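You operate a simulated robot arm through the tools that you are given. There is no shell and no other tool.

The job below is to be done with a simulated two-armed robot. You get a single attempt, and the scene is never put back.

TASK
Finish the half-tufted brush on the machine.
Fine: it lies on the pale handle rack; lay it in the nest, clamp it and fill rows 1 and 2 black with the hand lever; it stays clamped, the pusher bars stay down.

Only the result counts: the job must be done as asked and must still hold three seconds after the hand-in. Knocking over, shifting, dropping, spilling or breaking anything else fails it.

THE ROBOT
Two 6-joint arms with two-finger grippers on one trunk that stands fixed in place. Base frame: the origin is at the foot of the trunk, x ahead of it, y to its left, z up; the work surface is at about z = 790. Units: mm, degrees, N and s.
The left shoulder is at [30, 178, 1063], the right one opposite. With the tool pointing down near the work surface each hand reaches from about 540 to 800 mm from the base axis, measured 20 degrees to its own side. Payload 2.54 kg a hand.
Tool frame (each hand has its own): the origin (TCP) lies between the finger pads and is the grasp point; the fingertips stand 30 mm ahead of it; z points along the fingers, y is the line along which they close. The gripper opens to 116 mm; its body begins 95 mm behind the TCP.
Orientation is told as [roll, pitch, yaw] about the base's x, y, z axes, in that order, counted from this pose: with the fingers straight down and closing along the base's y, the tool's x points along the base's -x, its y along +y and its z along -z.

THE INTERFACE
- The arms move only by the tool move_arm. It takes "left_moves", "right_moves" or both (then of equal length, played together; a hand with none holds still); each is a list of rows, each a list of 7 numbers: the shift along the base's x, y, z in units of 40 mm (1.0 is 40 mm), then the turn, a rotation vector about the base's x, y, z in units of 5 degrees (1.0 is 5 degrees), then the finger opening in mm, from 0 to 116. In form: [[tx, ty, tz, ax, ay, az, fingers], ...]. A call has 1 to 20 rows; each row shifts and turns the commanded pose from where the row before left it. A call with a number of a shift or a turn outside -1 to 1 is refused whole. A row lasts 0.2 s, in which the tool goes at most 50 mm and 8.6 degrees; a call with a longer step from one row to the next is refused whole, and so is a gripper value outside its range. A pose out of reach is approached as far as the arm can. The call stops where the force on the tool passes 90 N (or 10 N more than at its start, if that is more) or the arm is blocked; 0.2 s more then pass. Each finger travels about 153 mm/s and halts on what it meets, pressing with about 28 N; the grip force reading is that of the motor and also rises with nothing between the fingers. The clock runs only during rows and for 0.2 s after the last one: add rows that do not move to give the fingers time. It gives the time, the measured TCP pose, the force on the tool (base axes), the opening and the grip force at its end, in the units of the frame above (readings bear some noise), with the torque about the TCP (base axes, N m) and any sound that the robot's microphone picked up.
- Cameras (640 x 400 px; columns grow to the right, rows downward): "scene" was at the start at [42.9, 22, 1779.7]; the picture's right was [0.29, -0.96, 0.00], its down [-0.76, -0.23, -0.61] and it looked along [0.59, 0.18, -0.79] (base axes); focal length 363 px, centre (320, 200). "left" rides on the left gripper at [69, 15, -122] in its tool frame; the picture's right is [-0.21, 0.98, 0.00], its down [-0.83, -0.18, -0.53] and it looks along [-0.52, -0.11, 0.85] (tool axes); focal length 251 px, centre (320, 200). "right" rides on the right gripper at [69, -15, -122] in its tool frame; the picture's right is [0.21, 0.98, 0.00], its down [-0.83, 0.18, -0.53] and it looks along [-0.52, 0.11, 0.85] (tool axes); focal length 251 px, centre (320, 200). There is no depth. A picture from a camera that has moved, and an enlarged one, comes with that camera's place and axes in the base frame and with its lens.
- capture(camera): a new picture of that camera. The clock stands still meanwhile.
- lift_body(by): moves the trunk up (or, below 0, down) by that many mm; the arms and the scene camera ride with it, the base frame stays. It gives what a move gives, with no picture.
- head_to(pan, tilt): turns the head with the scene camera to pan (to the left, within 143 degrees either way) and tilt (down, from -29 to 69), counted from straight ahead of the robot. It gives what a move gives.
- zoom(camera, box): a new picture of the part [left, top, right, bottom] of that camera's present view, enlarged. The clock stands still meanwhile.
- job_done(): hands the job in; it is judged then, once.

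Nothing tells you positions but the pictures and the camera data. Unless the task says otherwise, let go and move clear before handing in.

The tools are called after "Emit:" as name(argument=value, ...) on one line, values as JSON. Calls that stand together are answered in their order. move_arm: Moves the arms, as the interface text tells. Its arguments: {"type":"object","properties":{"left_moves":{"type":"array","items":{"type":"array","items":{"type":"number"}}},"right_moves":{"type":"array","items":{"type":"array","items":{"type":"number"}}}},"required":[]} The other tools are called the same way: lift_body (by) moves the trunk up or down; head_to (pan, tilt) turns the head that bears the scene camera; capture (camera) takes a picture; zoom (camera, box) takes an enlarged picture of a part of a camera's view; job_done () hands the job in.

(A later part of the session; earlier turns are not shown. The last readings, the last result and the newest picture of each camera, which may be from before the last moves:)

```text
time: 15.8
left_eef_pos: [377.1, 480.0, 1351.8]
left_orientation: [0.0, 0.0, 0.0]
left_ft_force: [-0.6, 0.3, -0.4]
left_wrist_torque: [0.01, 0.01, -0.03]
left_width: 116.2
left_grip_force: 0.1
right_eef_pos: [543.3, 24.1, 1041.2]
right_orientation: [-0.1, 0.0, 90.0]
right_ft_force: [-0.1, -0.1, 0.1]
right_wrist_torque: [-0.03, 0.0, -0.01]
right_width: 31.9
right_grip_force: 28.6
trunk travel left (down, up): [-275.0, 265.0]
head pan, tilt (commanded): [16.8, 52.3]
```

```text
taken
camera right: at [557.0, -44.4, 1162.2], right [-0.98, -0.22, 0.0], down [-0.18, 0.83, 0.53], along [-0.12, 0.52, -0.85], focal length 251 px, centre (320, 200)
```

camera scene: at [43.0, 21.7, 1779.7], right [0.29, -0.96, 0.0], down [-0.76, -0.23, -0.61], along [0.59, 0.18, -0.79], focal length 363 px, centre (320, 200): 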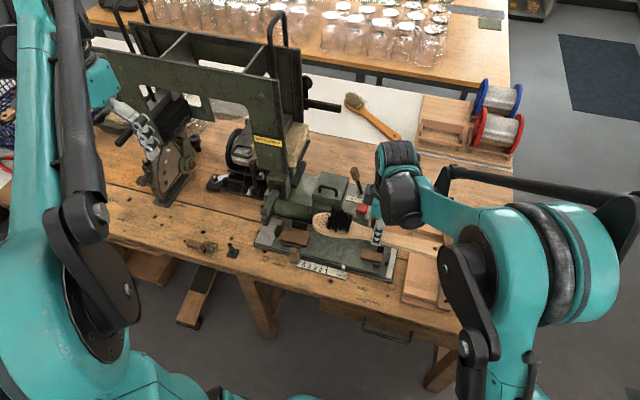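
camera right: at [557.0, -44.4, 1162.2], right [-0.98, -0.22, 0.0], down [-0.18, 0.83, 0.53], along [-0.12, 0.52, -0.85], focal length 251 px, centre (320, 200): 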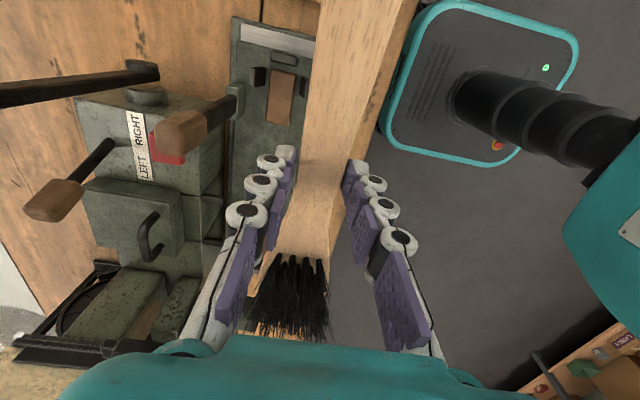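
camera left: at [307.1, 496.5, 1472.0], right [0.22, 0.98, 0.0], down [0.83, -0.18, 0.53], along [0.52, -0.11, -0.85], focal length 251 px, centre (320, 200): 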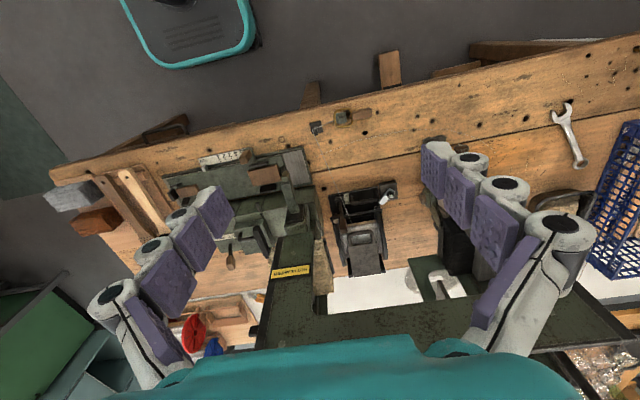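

Emit:
zoom(camera="scene", box=[250, 170, 450, 300])

Emit:
zoom(camera="scene", box=[300, 195, 370, 245])

Emit:
zoom(camera="left", box=[140, 120, 340, 280])

```text
3.08 times, centred on (350, 235) of scene
camera zoom: at [43.0, 21.7, 1779.7], right [0.29, -0.96, 0.0], down [-0.76, -0.23, -0.61], along [0.59, 0.18, -0.79], focal length 1117 px, centre (228, 92)
```

zoom: 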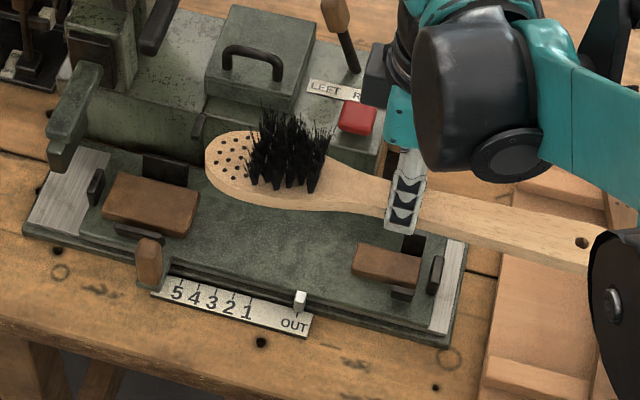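

```text
8.00 times, centred on (335, 220) of scene
camera zoom: at [43.0, 21.7, 1779.7], right [0.29, -0.96, 0.0], down [-0.76, -0.23, -0.61], along [0.59, 0.18, -0.79], focal length 2904 px, centre (200, 40)
```

zoom: 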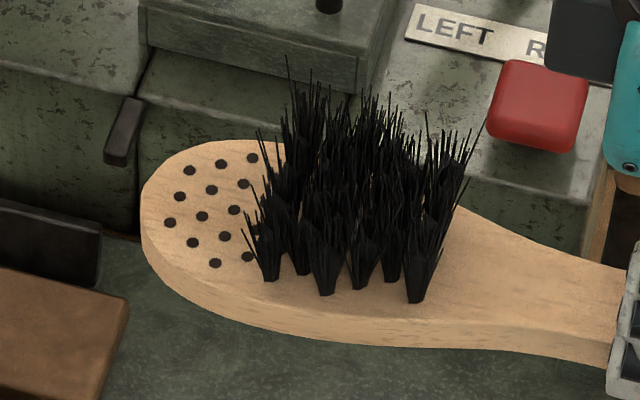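

```text
2.50 times, centred on (240, 200) of left
camera zoom: at [308.1, 495.3, 1471.9], right [0.21, 0.98, 0.0], down [0.83, -0.18, 0.53], along [0.52, -0.11, -0.85], focal length 629 px, centre (520, 200)
```

zoom: 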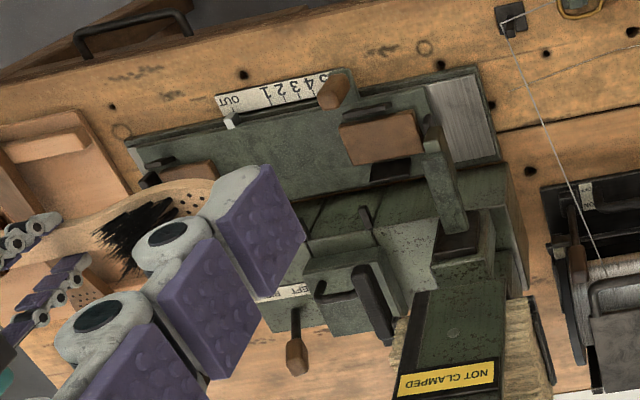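

The brush now lies along y with its bare rows 1–2 at the left tip. The nest centreline is at about x = 596, pads' top z ≈ 819.5, stops at y ≈ −15 and 325. I'll measure the brush thickness in the grip for the right lowering height.

Emit:
zoom(camera="scene", box=[350, 205, 450, 270])

Emit:
zoom(camera="scene", box=[250, 170, 310, 230])

Emit:
zoom(camera="right", box=[0, 40, 330, 370])

```text
6.15 times, centred on (400, 238) of scene
camera zoom: at [43.0, 21.7, 1779.7], right [0.29, -0.96, 0.0], down [-0.76, -0.23, -0.61], along [0.59, 0.18, -0.79], focal length 2234 px, centre (-172, -31)
```

zoom: 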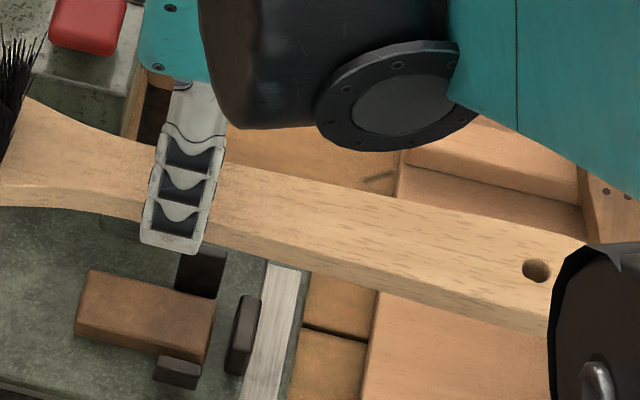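

```text
6.67 times, centred on (280, 200) of scene
camera zoom: at [43.0, 21.7, 1779.7], right [0.29, -0.96, 0.0], down [-0.76, -0.23, -0.61], along [0.59, 0.18, -0.79], focal length 2420 px, centre (587, 200)
```

zoom: 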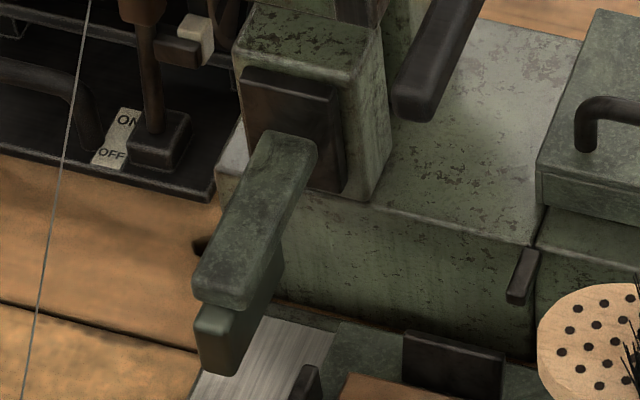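

```text
1.21 times, centred on (165, 205) of right
camera zoom: at [557.0, -44.4, 1162.2], right [-0.98, -0.22, 0.0], down [-0.18, 0.83, 0.53], along [-0.12, 0.52, -0.85], focal length 305 px, centre (508, 194)
```

zoom: 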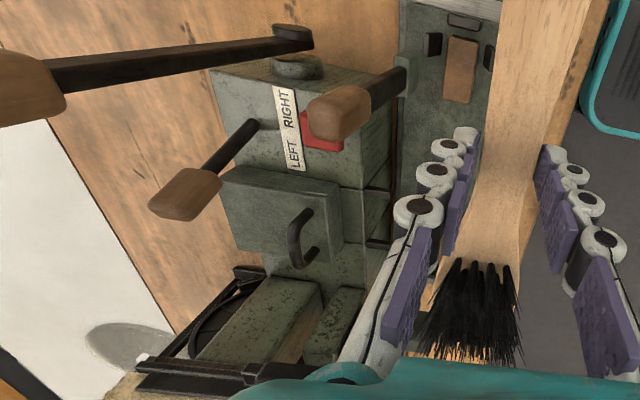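

The clearances look fine: the nose's right side is at y ≈ 338 and the pillar front at x ≈ 688. I'll move over the nest at height, then come down to about 35 mm above it and check alignment.

Emit:
move_arm(right_moves=[[0.33, 0.82, 0, 0, 0, 0, 15], [0.33, 0.82, 0, 0, 0, 0, 15], [0.33, 0.82, 0, 0, 0, 0, 15], [0.33, 0.8, 0, 0, 0, 0, 15], [0, 0, -0.8, 0, 0, 0, 15], [0, 0, -0.8, 0, 0, 0, 15], [0, 0, -0.8, 0, 0, 0, 15], [0, 0, 0, 0, 0, 0, 15]])

Emit:
capture(camera="scene")

Emit:
zoom(camera="scene", box=[250, 170, 410, 290])

Emit:
capture(camera="right")

```text
time: 17.6
left_eef_pos: [375.9, 481.2, 1350.1]
left_orientation: [0.1, -0.1, 0.0]
left_ft_force: [-0.7, -0.1, 0.0]
left_wrist_torque: [0.0, 0.01, 0.01]
left_width: 116.1
left_grip_force: 0.1
right_eef_pos: [598.9, 153.3, 941.7]
right_orientation: [0.0, 0.0, 89.9]
right_ft_force: [0.3, -0.2, -1.7]
right_wrist_torque: [-0.03, 0.02, 0.03]
right_width: 32.3
right_grip_force: 28.0
trunk travel left (down, up): [-275.0, 265.0]
head pan, tilt (commanded): [16.8, 52.3]
```

```text
taken
camera scene: at [42.3, 22.1, 1779.8], right [0.29, -0.96, 0.0], down [-0.76, -0.23, -0.61], along [0.59, 0.18, -0.79], focal length 363 px, centre (320, 200)
```

scene: 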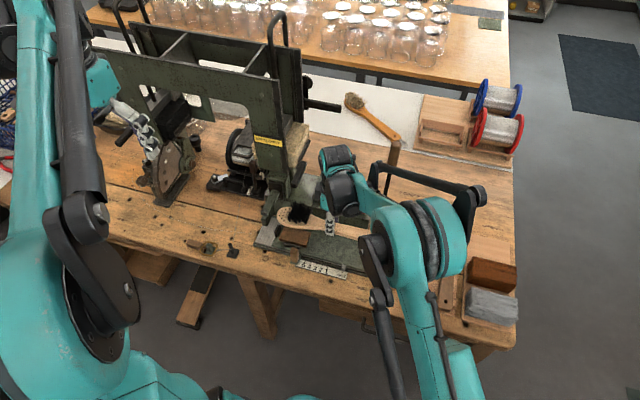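

```text
3.33 times, centred on (330, 230) of scene
camera zoom: at [42.3, 22.1, 1779.8], right [0.29, -0.96, 0.0], down [-0.76, -0.23, -0.61], along [0.59, 0.18, -0.79], focal length 1210 px, centre (287, 100)
```

zoom: 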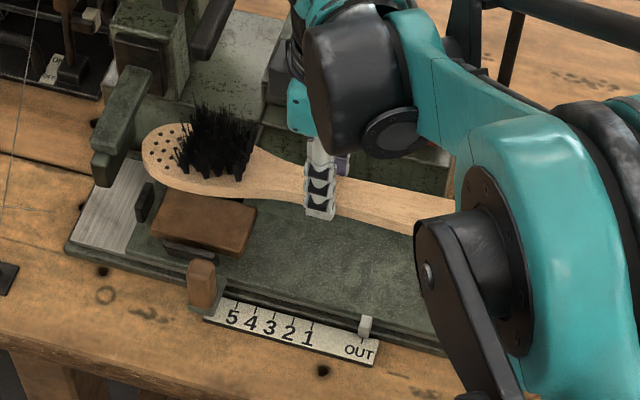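

```text
taken
camera right: at [612.0, 85.2, 1064.3], right [-0.98, -0.21, 0.0], down [-0.18, 0.83, 0.53], along [-0.11, 0.52, -0.85], focal length 251 px, centre (320, 200)
```

right: 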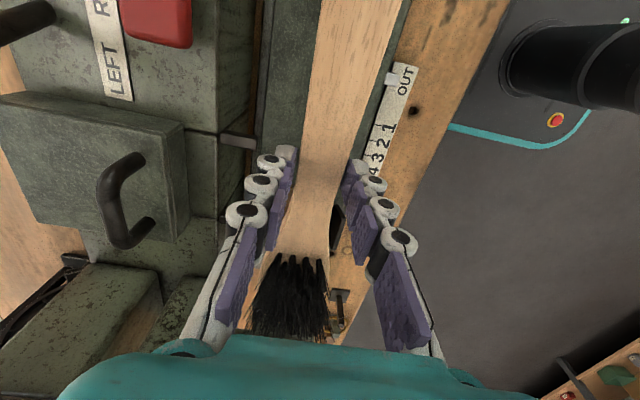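

Emit:
move_arm(right_moves=[[0, 0, -0.6, 0, 0, 0, 15], [0, 0, -0.6, 0, 0, 0, 15], [0, 0, -0.5, 0, 0, 0, 15], [0, 0, 0, 0, 0, 0, 15]])

Emit:
zoom(camera="scene", box=[250, 180, 410, 290])

Emit:
zoom(camera="scene", box=[260, 205, 330, 255])

Emit:
zoom(camera="left", box=[140, 130, 340, 280])

Emit:
capture(camera="right")

```text
time: 18.6
left_eef_pos: [376.1, 480.3, 1350.7]
left_orientation: [0.1, 0.0, 0.1]
left_ft_force: [-0.2, 0.4, -0.1]
left_wrist_torque: [0.02, -0.01, 0.01]
left_width: 116.2
left_grip_force: 0.1
right_eef_pos: [597.1, 154.8, 874.6]
right_orientation: [0.0, -0.1, 90.0]
right_ft_force: [-0.1, -0.6, -0.6]
right_wrist_torque: [-0.02, -0.01, -0.04]
right_width: 32.2
right_grip_force: 28.4
trunk travel left (down, up): [-275.0, 265.0]
head pan, tilt (commanded): [16.8, 52.3]
```

```text
3.64 times, centred on (330, 235) of scene
camera zoom: at [42.7, 22.2, 1779.8], right [0.29, -0.96, 0.0], down [-0.76, -0.23, -0.61], along [0.59, 0.18, -0.79], focal length 1320 px, centre (284, 73)
```

zoom: 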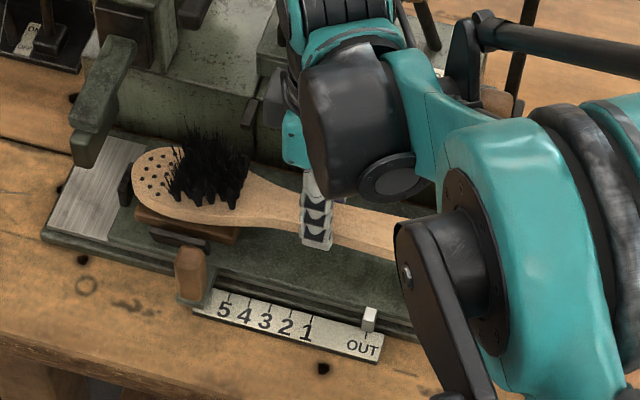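

```text
8.00 times, centred on (295, 230) of scene
camera zoom: at [42.7, 22.2, 1779.8], right [0.29, -0.96, 0.0], down [-0.76, -0.23, -0.61], along [0.59, 0.18, -0.79], focal length 2904 px, centre (520, -40)
```

zoom: 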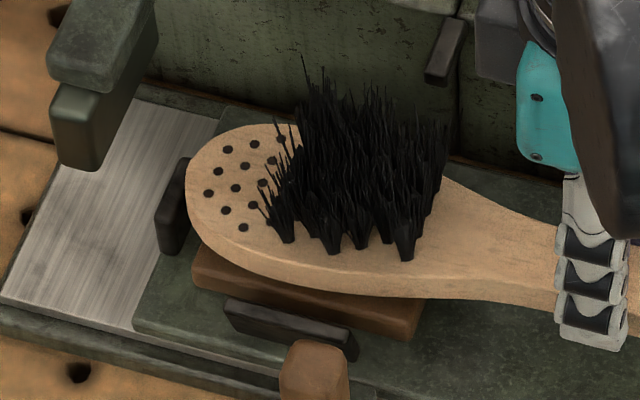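

```text
2.67 times, centred on (240, 205) of left
camera zoom: at [307.8, 495.7, 1471.9], right [0.21, 0.98, 0.0], down [0.83, -0.18, 0.53], along [0.52, -0.11, -0.85], focal length 670 px, centre (533, 187)
```

zoom: 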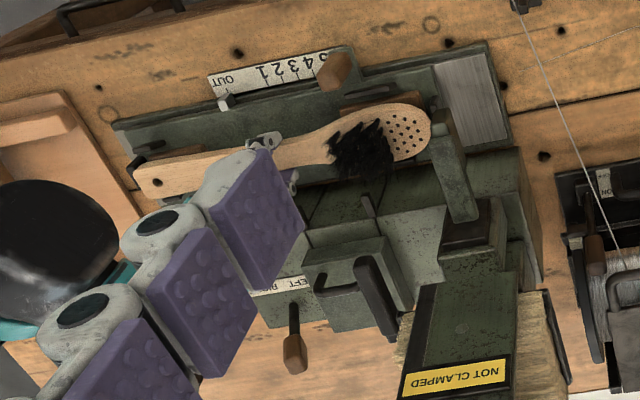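

```text
taken
camera right: at [610.2, 85.9, 996.5], right [-0.98, -0.21, 0.0], down [-0.18, 0.83, 0.53], along [-0.11, 0.52, -0.85], focal length 251 px, centre (320, 200)
```

right: 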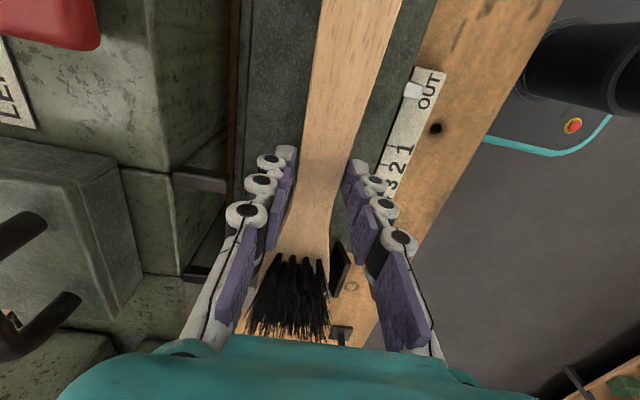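

Alignment is good: head over the head pad with the tip about 7 mm short of the left stop. I'll go down in small steps and watch the force for contact.

Emit:
move_arm(right_moves=[[0.03, 0, -0.25, 0, 0, 0, 15], [0, 0, -0.2, 0, 0, 0, 15], [0, 0, -0.1, 0, 0, 0, 15], [0, 0, 0, 0, 0, 0, 15]])

Emit:
zoom(camera="scene", box=[260, 205, 330, 255])

Emit:
zoom(camera="left", box=[160, 140, 320, 230])

```text
time: 19.6
left_eef_pos: [375.8, 479.5, 1350.0]
left_orientation: [0.1, -0.1, 0.0]
left_ft_force: [0.7, -0.5, -0.5]
left_wrist_torque: [-0.01, 0.0, -0.03]
left_width: 116.0
left_grip_force: 0.0
right_eef_pos: [596.6, 154.0, 854.9]
right_orientation: [-0.1, 0.0, 90.0]
right_ft_force: [6.5, 0.0, 21.9]
right_wrist_torque: [-0.29, -0.19, 0.02]
right_width: 32.0
right_grip_force: 27.9
trunk travel left (down, up): [-275.0, 265.0]
head pan, tilt (commanded): [16.8, 52.3]
```

```text
8.00 times, centred on (295, 230) of scene
camera zoom: at [41.4, 21.7, 1779.9], right [0.29, -0.96, 0.0], down [-0.76, -0.23, -0.61], along [0.59, 0.18, -0.79], focal length 2904 px, centre (520, -40)
```

zoom: 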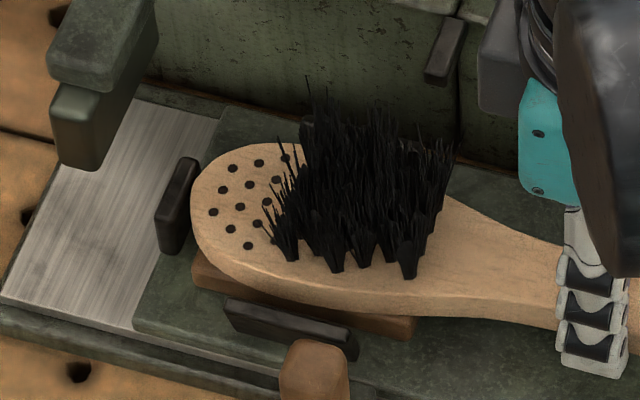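

```text
4.00 times, centred on (240, 185) of left
camera zoom: at [306.8, 495.3, 1472.4], right [0.21, 0.98, 0.0], down [0.82, -0.18, 0.53], along [0.52, -0.11, -0.84], focal length 1006 px, centre (640, 260)
```

zoom: 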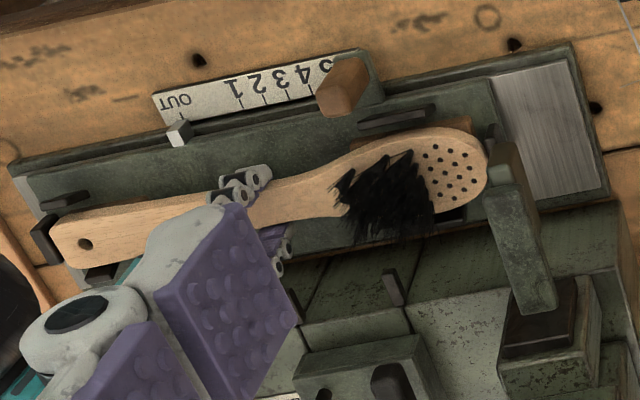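

I felt contact at z ≈ 855, some 8 mm earlier than expected, with the load nearly centred. The handle end may be sitting on a stop, so I'll look closely before going on.

Emit:
zoom(camera="left", box=[160, 165, 210, 200])

Emit:
zoom(camera="left", box=[240, 150, 300, 190])

Emit:
capture(camera="scene")

Emit:
capture(camera="right")

```text
11.43 times, centred on (185, 182) of left
camera zoom: at [306.8, 495.3, 1472.4], right [0.21, 0.98, 0.0], down [0.82, -0.18, 0.53], along [0.52, -0.11, -0.84], focal length 2874 px, centre (1863, 400)
```

zoom: 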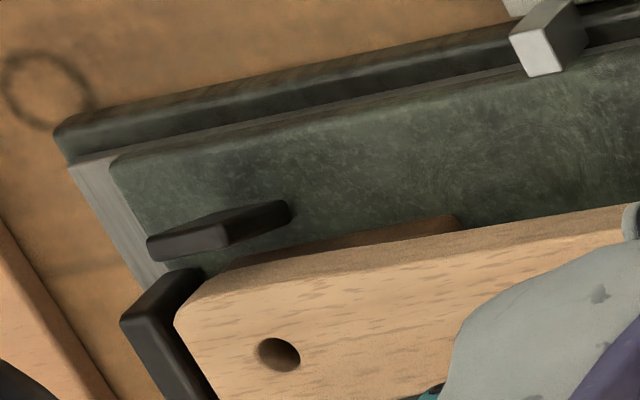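

```text
10.00 times, centred on (270, 170) of left
camera zoom: at [306.8, 495.3, 1472.4], right [0.21, 0.98, 0.0], down [0.82, -0.18, 0.53], along [0.52, -0.11, -0.84], focal length 2514 px, centre (820, 500)
```

zoom: 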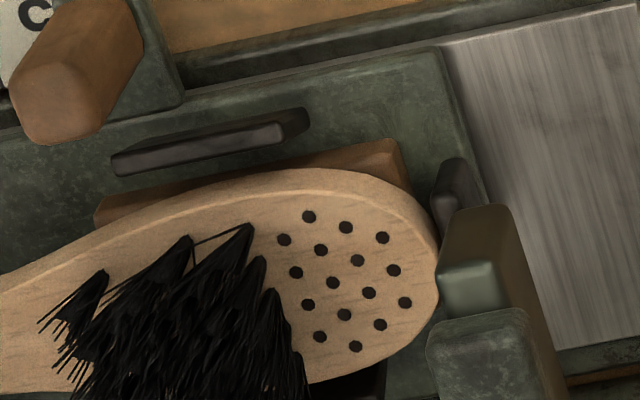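

```text
taken
camera scene: at [41.4, 21.7, 1779.9], right [0.29, -0.96, 0.0], down [-0.76, -0.23, -0.61], along [0.59, 0.18, -0.79], focal length 363 px, centre (320, 200)
```

scene: 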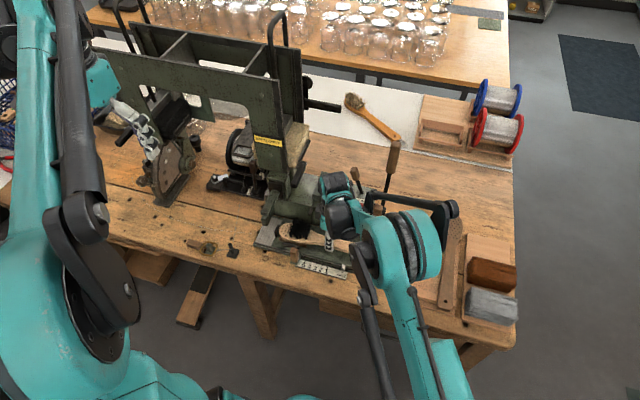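

```text
taken
camera right: at [610.1, 85.1, 976.1], right [-0.98, -0.21, 0.0], down [-0.18, 0.83, 0.53], along [-0.11, 0.52, -0.85], focal length 251 px, centre (320, 200)
```

right: 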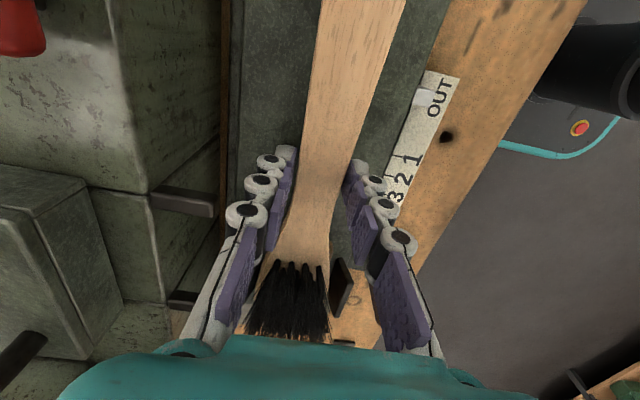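

The wood strip of the pad shows in front of both head and handle, and the load is centred. So the brush (about 18–20 mm thick) is most likely lying on both pads. I'll ease off the pressure and open the fingers slightly, then inspect.

Emit:
move_arm(right_moves=[[0, 0, 0.045, 0, 0, 0, 15], [0, 0, 0, 0, 0, 0, 28], [0, 0, 0, 0, 0, 0, 34], [0, 0, 0, 0, 0, 0, 38], [0, 0, 0, 0, 0, 0, 44], [0, 0, 0, 0, 0, 0, 48], [0, 0, 0, 0, 0, 0, 48]])

Emit:
zoom(camera="left", box=[160, 140, 320, 230])

Emit:
zoom(camera="scene", box=[260, 205, 330, 255])

```text
time: 21.2
left_eef_pos: [376.9, 480.6, 1349.0]
left_orientation: [0.2, 0.0, 0.0]
left_ft_force: [-0.2, 0.0, -0.5]
left_wrist_torque: [0.02, -0.05, 0.06]
left_width: 116.1
left_grip_force: 0.1
right_eef_pos: [597.8, 155.3, 855.1]
right_orientation: [-0.1, 0.0, 90.0]
right_ft_force: [-0.8, 1.2, -0.4]
right_wrist_torque: [0.0, 0.0, 0.02]
right_width: 48.3
right_grip_force: 0.1
trunk travel left (down, up): [-275.0, 265.0]
head pan, tilt (commanded): [16.8, 52.3]
```

```text
4.00 times, centred on (240, 185) of left
camera zoom: at [308.1, 495.7, 1471.8], right [0.21, 0.98, 0.0], down [0.83, -0.18, 0.53], along [0.52, -0.11, -0.85], focal length 1006 px, centre (640, 260)
```

zoom: 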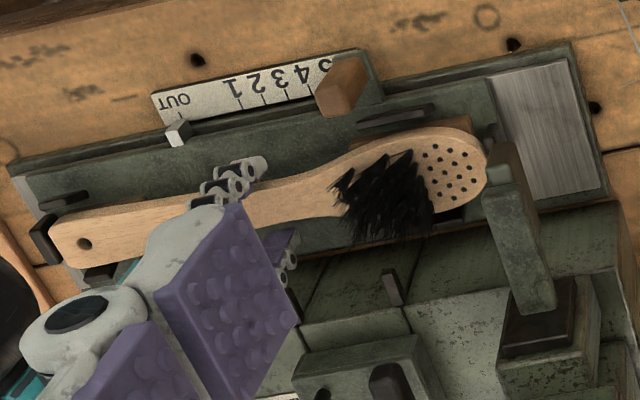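

```text
8.00 times, centred on (295, 230) of scene
camera zoom: at [43.0, 22.2, 1779.7], right [0.29, -0.96, 0.0], down [-0.76, -0.23, -0.61], along [0.59, 0.18, -0.79], focal length 2904 px, centre (520, -40)
```

zoom: 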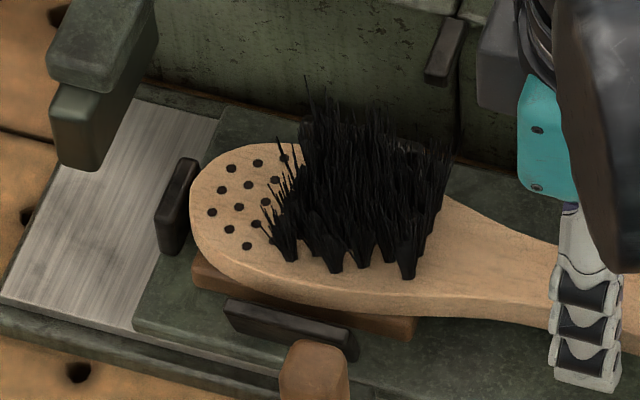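

The brush stayed put when released, so it rests on both pads. I'll lift the hand straight up and away to view it.

Emit:
move_arm(right_moves=[[0, 0, 0.5, 0, 0, 0, 48], [0, 0, 0.8, 0, 0, 0, 48], [0, 0, 0.9, 0, 0, 0, 48], [0, 0, 0.9, 0, 0, 0, 48], [0, 0, 0.9, 0, 0, 0, 48], [-0.3, -0.8, 0.3, 0, 0, -1, 48], [-0.3, -0.8, 0.3, 0, 0, -1, 48], [-0.3, -0.8, 0.3, 0, 0, -1, 48], [-0.3, -0.8, 0.3, 0, 0, -1, 48], [-0.3, -0.8, 0.3, 0, 0, -1, 48], [-0.3, -0.8, 0.3, 0, 0, -1, 48]])

Emit:
capture(camera="scene")

Emit:
zoom(camera="scene", box=[250, 180, 410, 290])

```text
time: 23.6
left_eef_pos: [376.4, 479.4, 1349.8]
left_orientation: [0.0, -0.1, 0.1]
left_ft_force: [0.7, -0.3, -0.2]
left_wrist_torque: [0.01, -0.03, 0.03]
left_width: 116.2
left_grip_force: 0.2
right_eef_pos: [521.7, -39.2, 1088.5]
right_orientation: [0.0, -0.2, 59.9]
right_ft_force: [-0.5, 0.1, 0.8]
right_wrist_torque: [0.0, -0.01, -0.03]
right_width: 47.9
right_grip_force: 0.1
trunk travel left (down, up): [-275.0, 265.0]
head pan, tilt (commanded): [16.8, 52.3]
```

```text
taken
camera scene: at [41.8, 20.5, 1779.8], right [0.29, -0.96, 0.0], down [-0.76, -0.23, -0.61], along [0.59, 0.18, -0.79], focal length 363 px, centre (320, 200)
```

scene: 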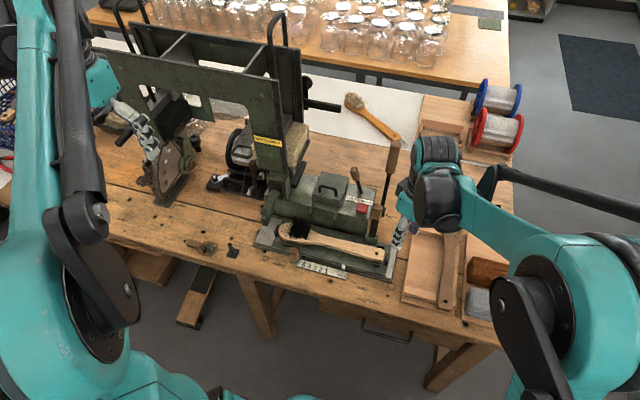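

```text
3.64 times, centred on (330, 235) of scene
camera zoom: at [41.8, 20.5, 1779.8], right [0.29, -0.96, 0.0], down [-0.76, -0.23, -0.61], along [0.59, 0.18, -0.79], focal length 1320 px, centre (284, 73)
```

zoom: 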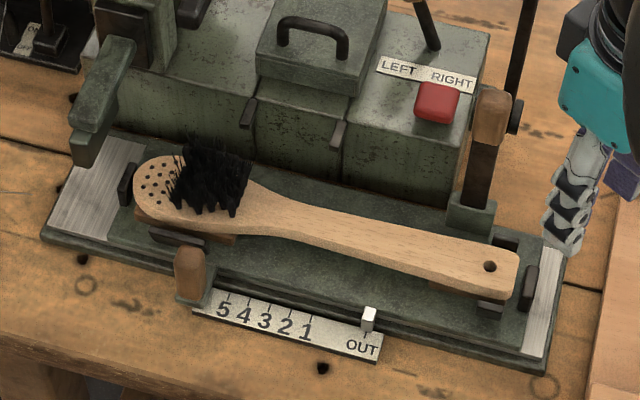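

The brush lies cleanly in the nest. Now I'll examine the clamp lever and the front knob closely to see how they move.

Emit:
zoom(camera="scene", box=[355, 195, 405, 270])

Emit:
zoom(camera="right", box=[150, 0, 450, 200])

Emit:
zoom(camera="left", box=[240, 140, 300, 190])

```text
5.33 times, centred on (380, 232) of scene
camera zoom: at [41.8, 20.5, 1779.8], right [0.29, -0.96, 0.0], down [-0.76, -0.23, -0.61], along [0.59, 0.18, -0.79], focal length 1936 px, centre (0, 27)
```

zoom: 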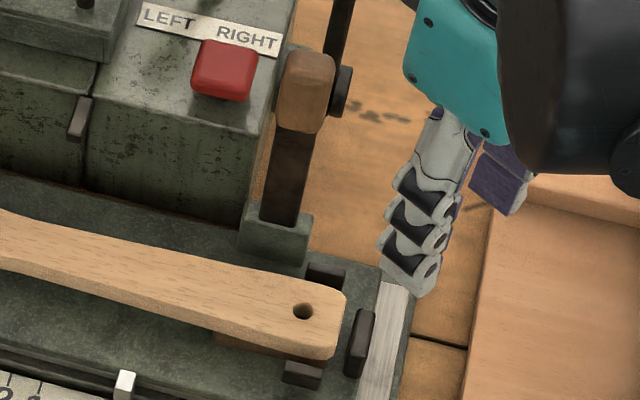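

```text
2.00 times, centred on (300, 100) of right
camera zoom: at [499.6, -105.6, 1209.4], right [-0.95, 0.3, 0.0], down [0.26, 0.81, 0.53], along [0.16, 0.51, -0.84], focal length 503 px, centre (360, 400)
```

zoom: 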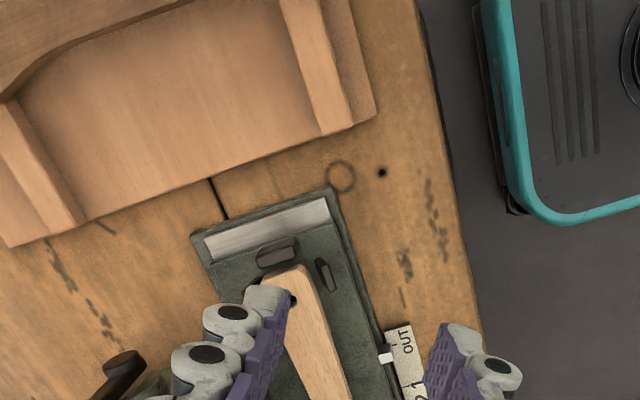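

```text
8.00 times, centred on (270, 165) of left
camera zoom: at [307.0, 494.4, 1472.5], right [0.21, 0.98, 0.0], down [0.83, -0.18, 0.53], along [0.52, -0.11, -0.85], focal length 2012 px, centre (720, 480)
```

zoom: 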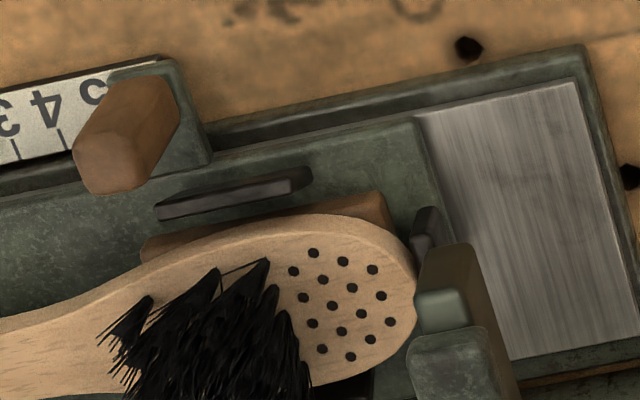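

The clamp lever is a flat arm rising from a bracket at about [652, 37, 825], leaning back, with its wooden grip near [675, 42, 936]. It should be pulled toward me. I'll turn the right hand back to yaw 0 and bring it in front of and above that grip.

Emit:
move_arm(right_moves=[[0.16, 0.145, -0.05, 0, 0, -1, 60], [0.16, 0.145, -0.05, 0, 0, -1, 60], [0.16, 0.145, -0.05, 0, 0, -1, 60], [0.16, 0.145, -0.05, 0, 0, -1, 60], [0.16, 0.145, -0.05, 0, 0, -1, 60], [0.16, 0.145, -0.05, 0, 0, -1, 60], [0.16, 0.145, -0.05, 0, 0, -1, 60], [0.16, 0.145, -0.05, 0, 0, -1, 60], [0.16, 0.145, -0.05, 0, 0, -1, 60], [0.16, 0.145, -0.05, 0, 0, -1, 60], [0.16, 0.145, -0.05, 0, 0, -1, 60], [0.16, 0.145, -0.05, 0, 0, -1, 60], [0, 0, 0, 0, 0, 0, 60]])

Emit:
capture(camera="right")

Emit:
capture(camera="scene")

```text
time: 26.4
left_eef_pos: [376.5, 480.4, 1349.7]
left_orientation: [0.1, 0.0, 0.0]
left_ft_force: [-1.3, 0.4, 0.1]
left_wrist_torque: [-0.01, -0.02, -0.02]
left_width: 115.8
left_grip_force: 0.1
right_eef_pos: [602.9, 32.6, 1063.2]
right_orientation: [0.0, -0.1, -0.1]
right_ft_force: [0.0, 0.2, 0.3]
right_wrist_torque: [0.0, 0.0, -0.02]
right_width: 59.9
right_grip_force: 0.1
trunk travel left (down, up): [-275.0, 265.0]
head pan, tilt (commanded): [16.8, 52.3]
```

```text
taken
camera right: at [532.0, 18.3, 1184.9], right [-0.21, 0.98, 0.0], down [0.83, 0.18, 0.53], along [0.52, 0.11, -0.85], focal length 251 px, centre (320, 200)
```

right: 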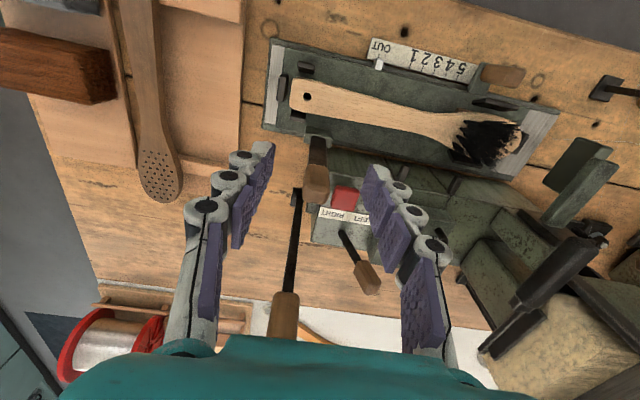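

```text
taken
camera scene: at [42.6, 21.9, 1779.8], right [0.29, -0.96, 0.0], down [-0.76, -0.23, -0.61], along [0.59, 0.18, -0.79], focal length 363 px, centre (320, 200)
```

scene: 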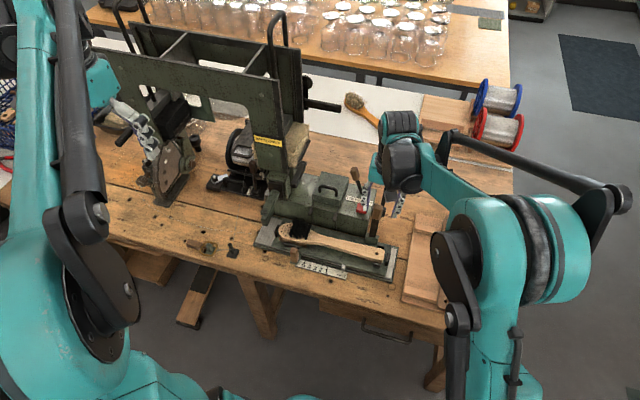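

Emit:
zoom(camera="right", box=[260, 120, 400, 310])

Emit:
zoom(camera="scene", box=[355, 195, 405, 270])

```text
2.11 times, centred on (330, 215) of right
camera zoom: at [532.0, 18.3, 1184.9], right [-0.21, 0.98, 0.0], down [0.83, 0.18, 0.53], along [0.52, 0.11, -0.85], focal length 529 px, centre (299, 168)
```

zoom: 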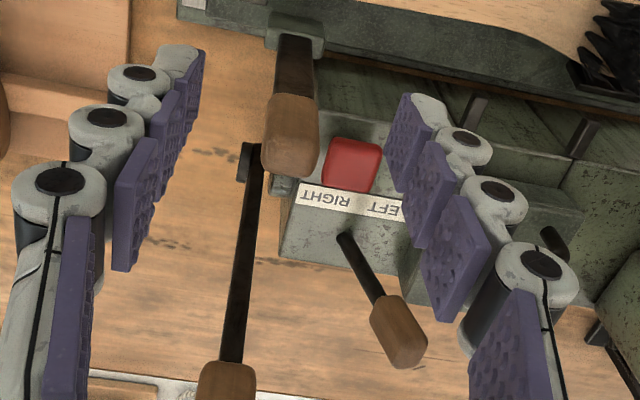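

```text
5.33 times, centred on (380, 232) of scene
camera zoom: at [42.6, 21.9, 1779.8], right [0.29, -0.96, 0.0], down [-0.76, -0.23, -0.61], along [0.59, 0.18, -0.79], focal length 1936 px, centre (0, 27)
```

zoom: 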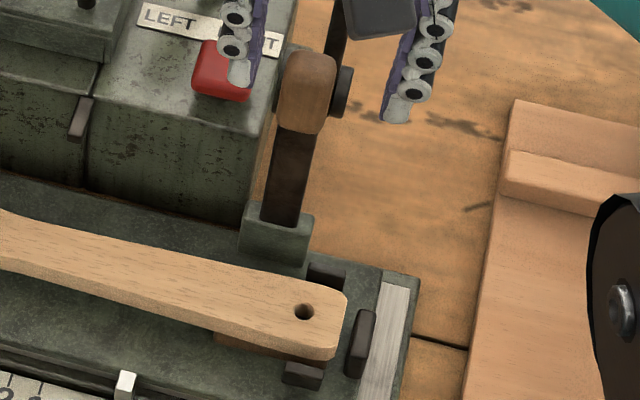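

The knob's depth isn't well fixed from these two views. I'll lower the hand in front of the lever (over the brush handle, well above it) to get a flatter view.

Emit:
move_arm(right_moves=[[-0.35, 0.05, -0.9, 0, 0, 0, 70], [-0.3, 0.05, -0.9, 0, 0, 0, 70], [0, 0, 0, 0, 0, 0, 70]])

Emit:
capture(camera="right")

Emit:
zoom(camera="right", box=[240, 100, 400, 320])

```text
time: 27.2
left_eef_pos: [376.1, 480.1, 1350.7]
left_orientation: [0.1, -0.1, 0.0]
left_ft_force: [0.2, -0.4, -0.1]
left_wrist_torque: [0.0, 0.01, -0.03]
left_width: 116.0
left_grip_force: 0.1
right_eef_pos: [574.9, 36.8, 991.3]
right_orientation: [0.0, 0.0, 0.0]
right_ft_force: [0.7, -0.9, 0.5]
right_wrist_torque: [0.02, 0.0, 0.0]
right_width: 70.0
right_grip_force: 0.1
trunk travel left (down, up): [-275.0, 265.0]
head pan, tilt (commanded): [16.8, 52.3]
```

```text
taken
camera right: at [504.5, 21.2, 1113.1], right [-0.21, 0.98, 0.0], down [0.83, 0.18, 0.53], along [0.52, 0.11, -0.85], focal length 251 px, centre (320, 200)
```

right: 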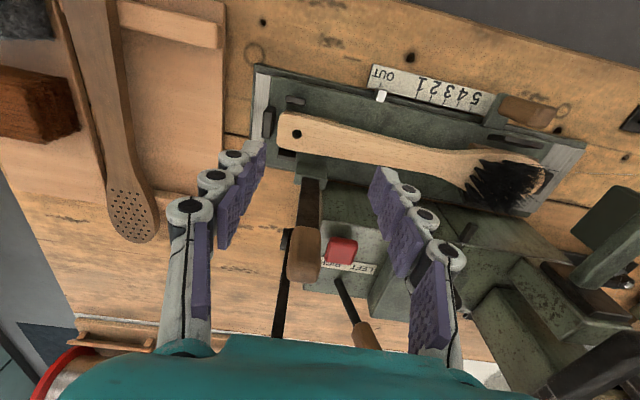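

```text
1.82 times, centred on (320, 210) of right
camera zoom: at [504.5, 21.2, 1113.1], right [-0.21, 0.98, 0.0], down [0.83, 0.18, 0.53], along [0.52, 0.11, -0.85], focal length 457 px, centre (320, 182)
```

zoom: 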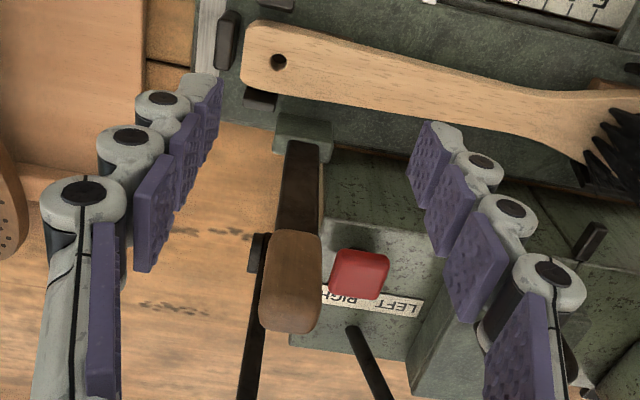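

The clamp grip's top is at about [681, 43.5, 957], its wood reaching down to z ≈ 895. I'll approach it from the front with open fingers straddling it.

Emit:
move_arm(right_moves=[[0, 0.08, -0.6, 0, 0, 0, 64], [0, 0.07, -0.5, 0, 0, 0, 60], [0.8, 0, 0, 0, 0, 0, 60], [0.8, 0, 0, 0, 0, 0, 60], [0.5, 0, 0, 0, 0, 0, 60], [0, 0, 0, 0, 0, 0, 60]])

Emit:
capture(camera="right")

Emit:
zoom(camera="scene", box=[340, 160, 420, 260])

```text
time: 28.6
left_eef_pos: [377.2, 479.9, 1350.1]
left_orientation: [0.1, 0.0, 0.0]
left_ft_force: [0.6, 0.1, -0.5]
left_wrist_torque: [0.01, -0.01, 0.01]
left_width: 115.9
left_grip_force: 0.0
right_eef_pos: [659.1, 42.4, 947.9]
right_orientation: [-0.1, 0.1, 0.1]
right_ft_force: [0.6, 0.0, 0.1]
right_wrist_torque: [-0.01, -0.02, -0.03]
right_width: 60.0
right_grip_force: 0.0
trunk travel left (down, up): [-275.0, 265.0]
head pan, tilt (commanded): [16.8, 52.3]
```

```text
taken
camera right: at [588.5, 27.7, 1069.5], right [-0.21, 0.98, 0.0], down [0.83, 0.18, 0.53], along [0.52, 0.11, -0.85], focal length 251 px, centre (320, 200)
```

right: 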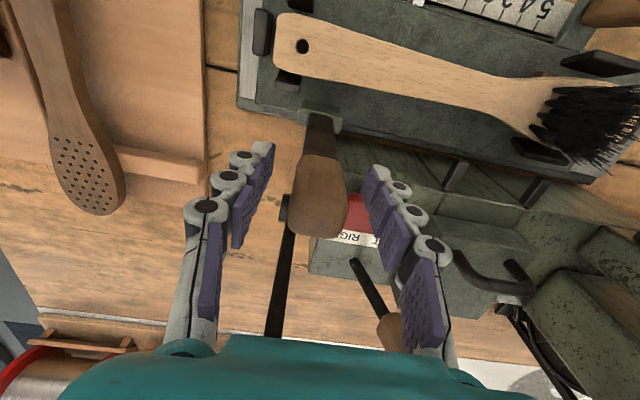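

```text
4.00 times, centred on (380, 210) of scene
camera zoom: at [42.5, 22.1, 1779.8], right [0.29, -0.96, 0.0], down [-0.76, -0.23, -0.61], along [0.59, 0.18, -0.79], focal length 1452 px, centre (80, 160)
```

zoom: 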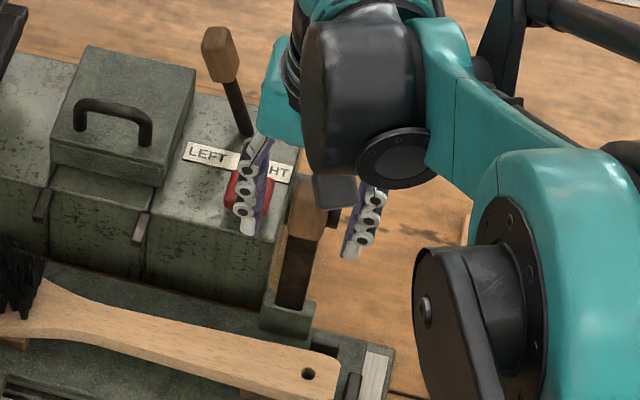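

Emit:
move_arm(right_moves=[[0.42, 0.02, 0, 0, 0, 0, 60], [0, 0, 0, 0, 0, 0, 30], [0, 0, 0, 0, 0, 0, 10], [0, 0, 0, 0, 0, 0, 10], [0, 0, 0, 0, 0, 0, 10]])

Emit:
capture(camera="right")

```text
time: 29.8
left_eef_pos: [377.9, 480.6, 1350.7]
left_orientation: [0.0, 0.1, 0.0]
left_ft_force: [0.4, 0.0, 0.0]
left_wrist_torque: [0.0, 0.0, 0.0]
left_width: 115.9
left_grip_force: 0.2
right_eef_pos: [675.5, 41.3, 947.8]
right_orientation: [0.0, 0.0, -0.1]
right_ft_force: [0.1, -0.9, -0.2]
right_wrist_torque: [-0.02, 0.01, -0.01]
right_width: 10.0
right_grip_force: 0.2
trunk travel left (down, up): [-275.0, 265.0]
head pan, tilt (commanded): [16.8, 52.3]
```

```text
taken
camera right: at [605.3, 27.8, 1069.9], right [-0.21, 0.98, 0.0], down [0.83, 0.18, 0.53], along [0.52, 0.11, -0.85], focal length 251 px, centre (320, 200)
```

right: 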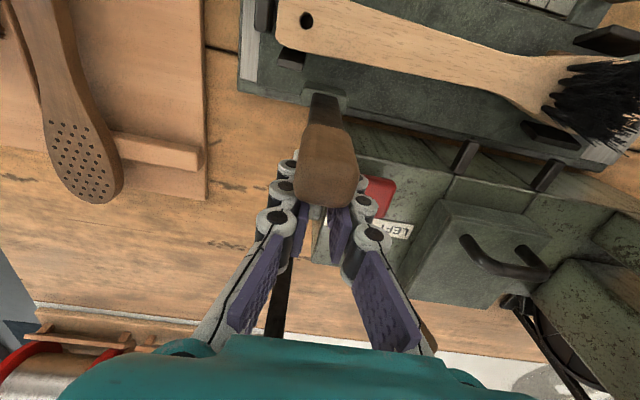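

The fingers closed just behind the knob, as it stands more upright than I figured (top ≈ [661, 42, 975]). That is a good hook position, so I'll pull gently toward the robot and watch the force.

Emit:
move_arm(right_moves=[[-0.1, 0, 0, 0, 0, 0, 4], [-0.15, 0, 0, 0, 0, 0, 4], [-0.15, 0, 0, 0, 0, 0, 4], [-0.15, 0, -0.02, 0, 0, 0, 4], [-0.15, 0, -0.03, 0, 0, 0, 4]])

Emit:
capture(camera="right")

Emit:
zoom(camera="scene", box=[340, 160, 420, 260])

```text
time: 31.0
left_eef_pos: [376.5, 480.4, 1350.3]
left_orientation: [0.1, 0.1, 0.0]
left_ft_force: [0.1, 0.4, 0.2]
left_wrist_torque: [-0.05, -0.01, 0.03]
left_width: 116.4
left_grip_force: 0.0
right_eef_pos: [648.7, 42.5, 945.9]
right_orientation: [0.1, 0.0, -0.1]
right_ft_force: [-0.8, -1.1, -0.2]
right_wrist_torque: [0.0, 0.02, 0.01]
right_width: 3.7
right_grip_force: 0.0
trunk travel left (down, up): [-275.0, 265.0]
head pan, tilt (commanded): [16.8, 52.3]
```

```text
taken
camera right: at [578.2, 27.9, 1067.4], right [-0.21, 0.98, 0.0], down [0.83, 0.18, 0.53], along [0.52, 0.11, -0.85], focal length 251 px, centre (320, 200)
```

right: 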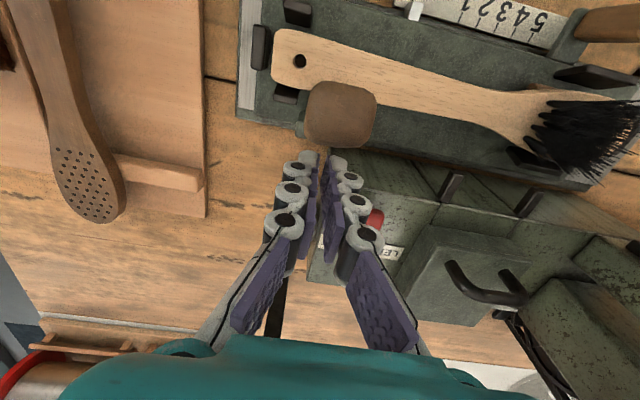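

```text
4.00 times, centred on (380, 210) of scene
camera zoom: at [42.7, 22.1, 1779.7], right [0.29, -0.96, 0.0], down [-0.76, -0.23, -0.61], along [0.59, 0.18, -0.79], focal length 1452 px, centre (80, 160)
```

zoom: 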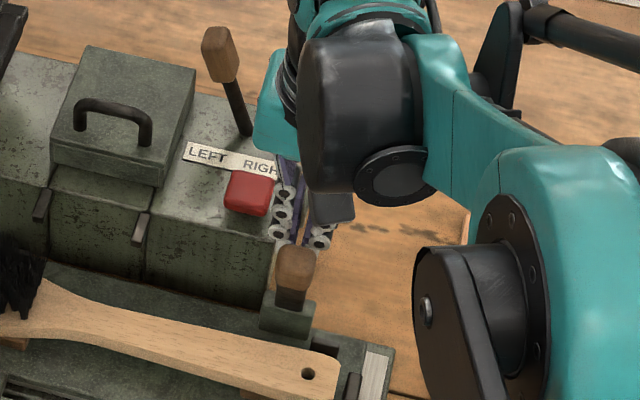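

The lever swings forward easily. I'll continue along the arc, lowering a little as it comes over.

Emit:
move_arm(right_moves=[[-0.2, 0, -0.05, 0, 0, 0, 4], [-0.2, 0, -0.08, 0, 0, 0, 4], [-0.2, 0, -0.1, 0, 0, 0, 4], [-0.2, 0, -0.12, 0, 0, 0, 4]])

Emit:
capture(camera="right")

Emit:
zoom(camera="scene", box=[240, 120, 420, 270])

```text
time: 32.0
left_eef_pos: [376.9, 479.8, 1349.7]
left_orientation: [0.2, 0.0, 0.1]
left_ft_force: [0.2, -0.5, -0.6]
left_wrist_torque: [-0.03, -0.01, 0.02]
left_width: 115.8
left_grip_force: 0.1
right_eef_pos: [616.6, 43.3, 930.9]
right_orientation: [0.0, 0.0, 0.0]
right_ft_force: [-1.0, 0.6, 0.0]
right_wrist_torque: [0.05, -0.02, -0.02]
right_width: 4.2
right_grip_force: 0.0
trunk travel left (down, up): [-275.0, 265.0]
head pan, tilt (commanded): [16.8, 52.3]
```

```text
taken
camera right: at [546.2, 28.5, 1053.5], right [-0.21, 0.98, 0.0], down [0.83, 0.18, 0.53], along [0.52, 0.11, -0.85], focal length 251 px, centre (320, 200)
```

right: 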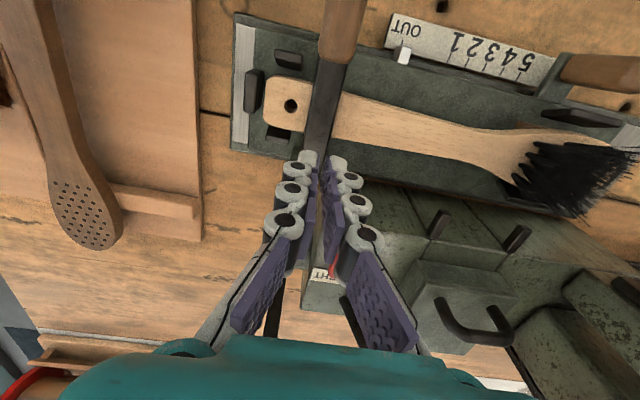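

```text
2.67 times, centred on (330, 195) of scene
camera zoom: at [42.8, 22.2, 1779.7], right [0.29, -0.96, 0.0], down [-0.76, -0.23, -0.61], along [0.59, 0.18, -0.79], focal length 968 px, centre (293, 213)
```

zoom: 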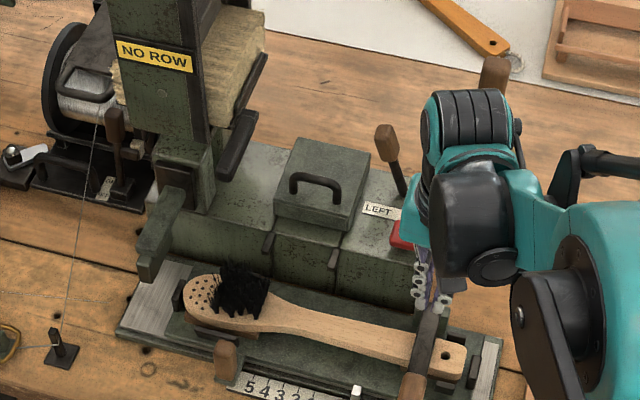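

The sign now reads "NO ROW", so the clamp is on and the lever lies forward. I'll raise the right hand clear and check that the lever stays down.

Emit:
move_arm(right_moves=[[0, 0, 0.5, 0, 0, 0, 4], [0, 0, 0.8, 0, 0, 0, 4], [0, 0, 0.8, 0, 0, 0, 4], [0, -0.5, 0.8, 0, 0, 0, 20], [0, -0.8, 0.5, 0, 0, 0, 40], [0, -0.8, 0.5, 0, 0, 0, 60]])

Emit:
zoom(camera="scene", box=[240, 120, 420, 290])

Emit:
zoom(camera="scene", box=[255, 200, 405, 290])

```text
time: 33.4
left_eef_pos: [374.8, 480.0, 1350.8]
left_orientation: [-0.1, -0.1, 0.0]
left_ft_force: [0.4, 0.1, 0.5]
left_wrist_torque: [0.02, 0.0, -0.01]
left_width: 116.0
left_grip_force: 0.0
right_eef_pos: [616.4, -42.4, 1087.8]
right_orientation: [0.1, 0.0, 0.0]
right_ft_force: [-0.4, 0.3, -0.8]
right_wrist_torque: [0.02, -0.02, 0.0]
right_width: 59.7
right_grip_force: 0.1
trunk travel left (down, up): [-275.0, 265.0]
head pan, tilt (commanded): [16.8, 52.3]
```

```text
2.35 times, centred on (330, 205) of scene
camera zoom: at [42.0, 20.9, 1779.8], right [0.29, -0.96, 0.0], down [-0.76, -0.23, -0.61], along [0.59, 0.18, -0.79], focal length 854 px, centre (296, 188)
```

zoom: 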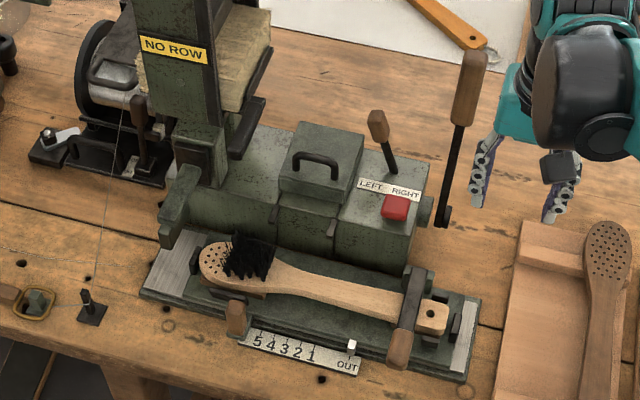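

```text
4.27 times, centred on (330, 245) of scene
camera zoom: at [42.0, 20.9, 1779.8], right [0.29, -0.96, 0.0], down [-0.76, -0.23, -0.61], along [0.59, 0.18, -0.79], focal length 1549 px, centre (277, 8)
```

zoom: 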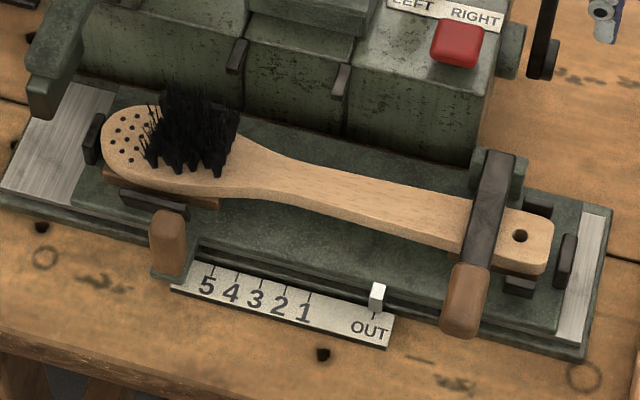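

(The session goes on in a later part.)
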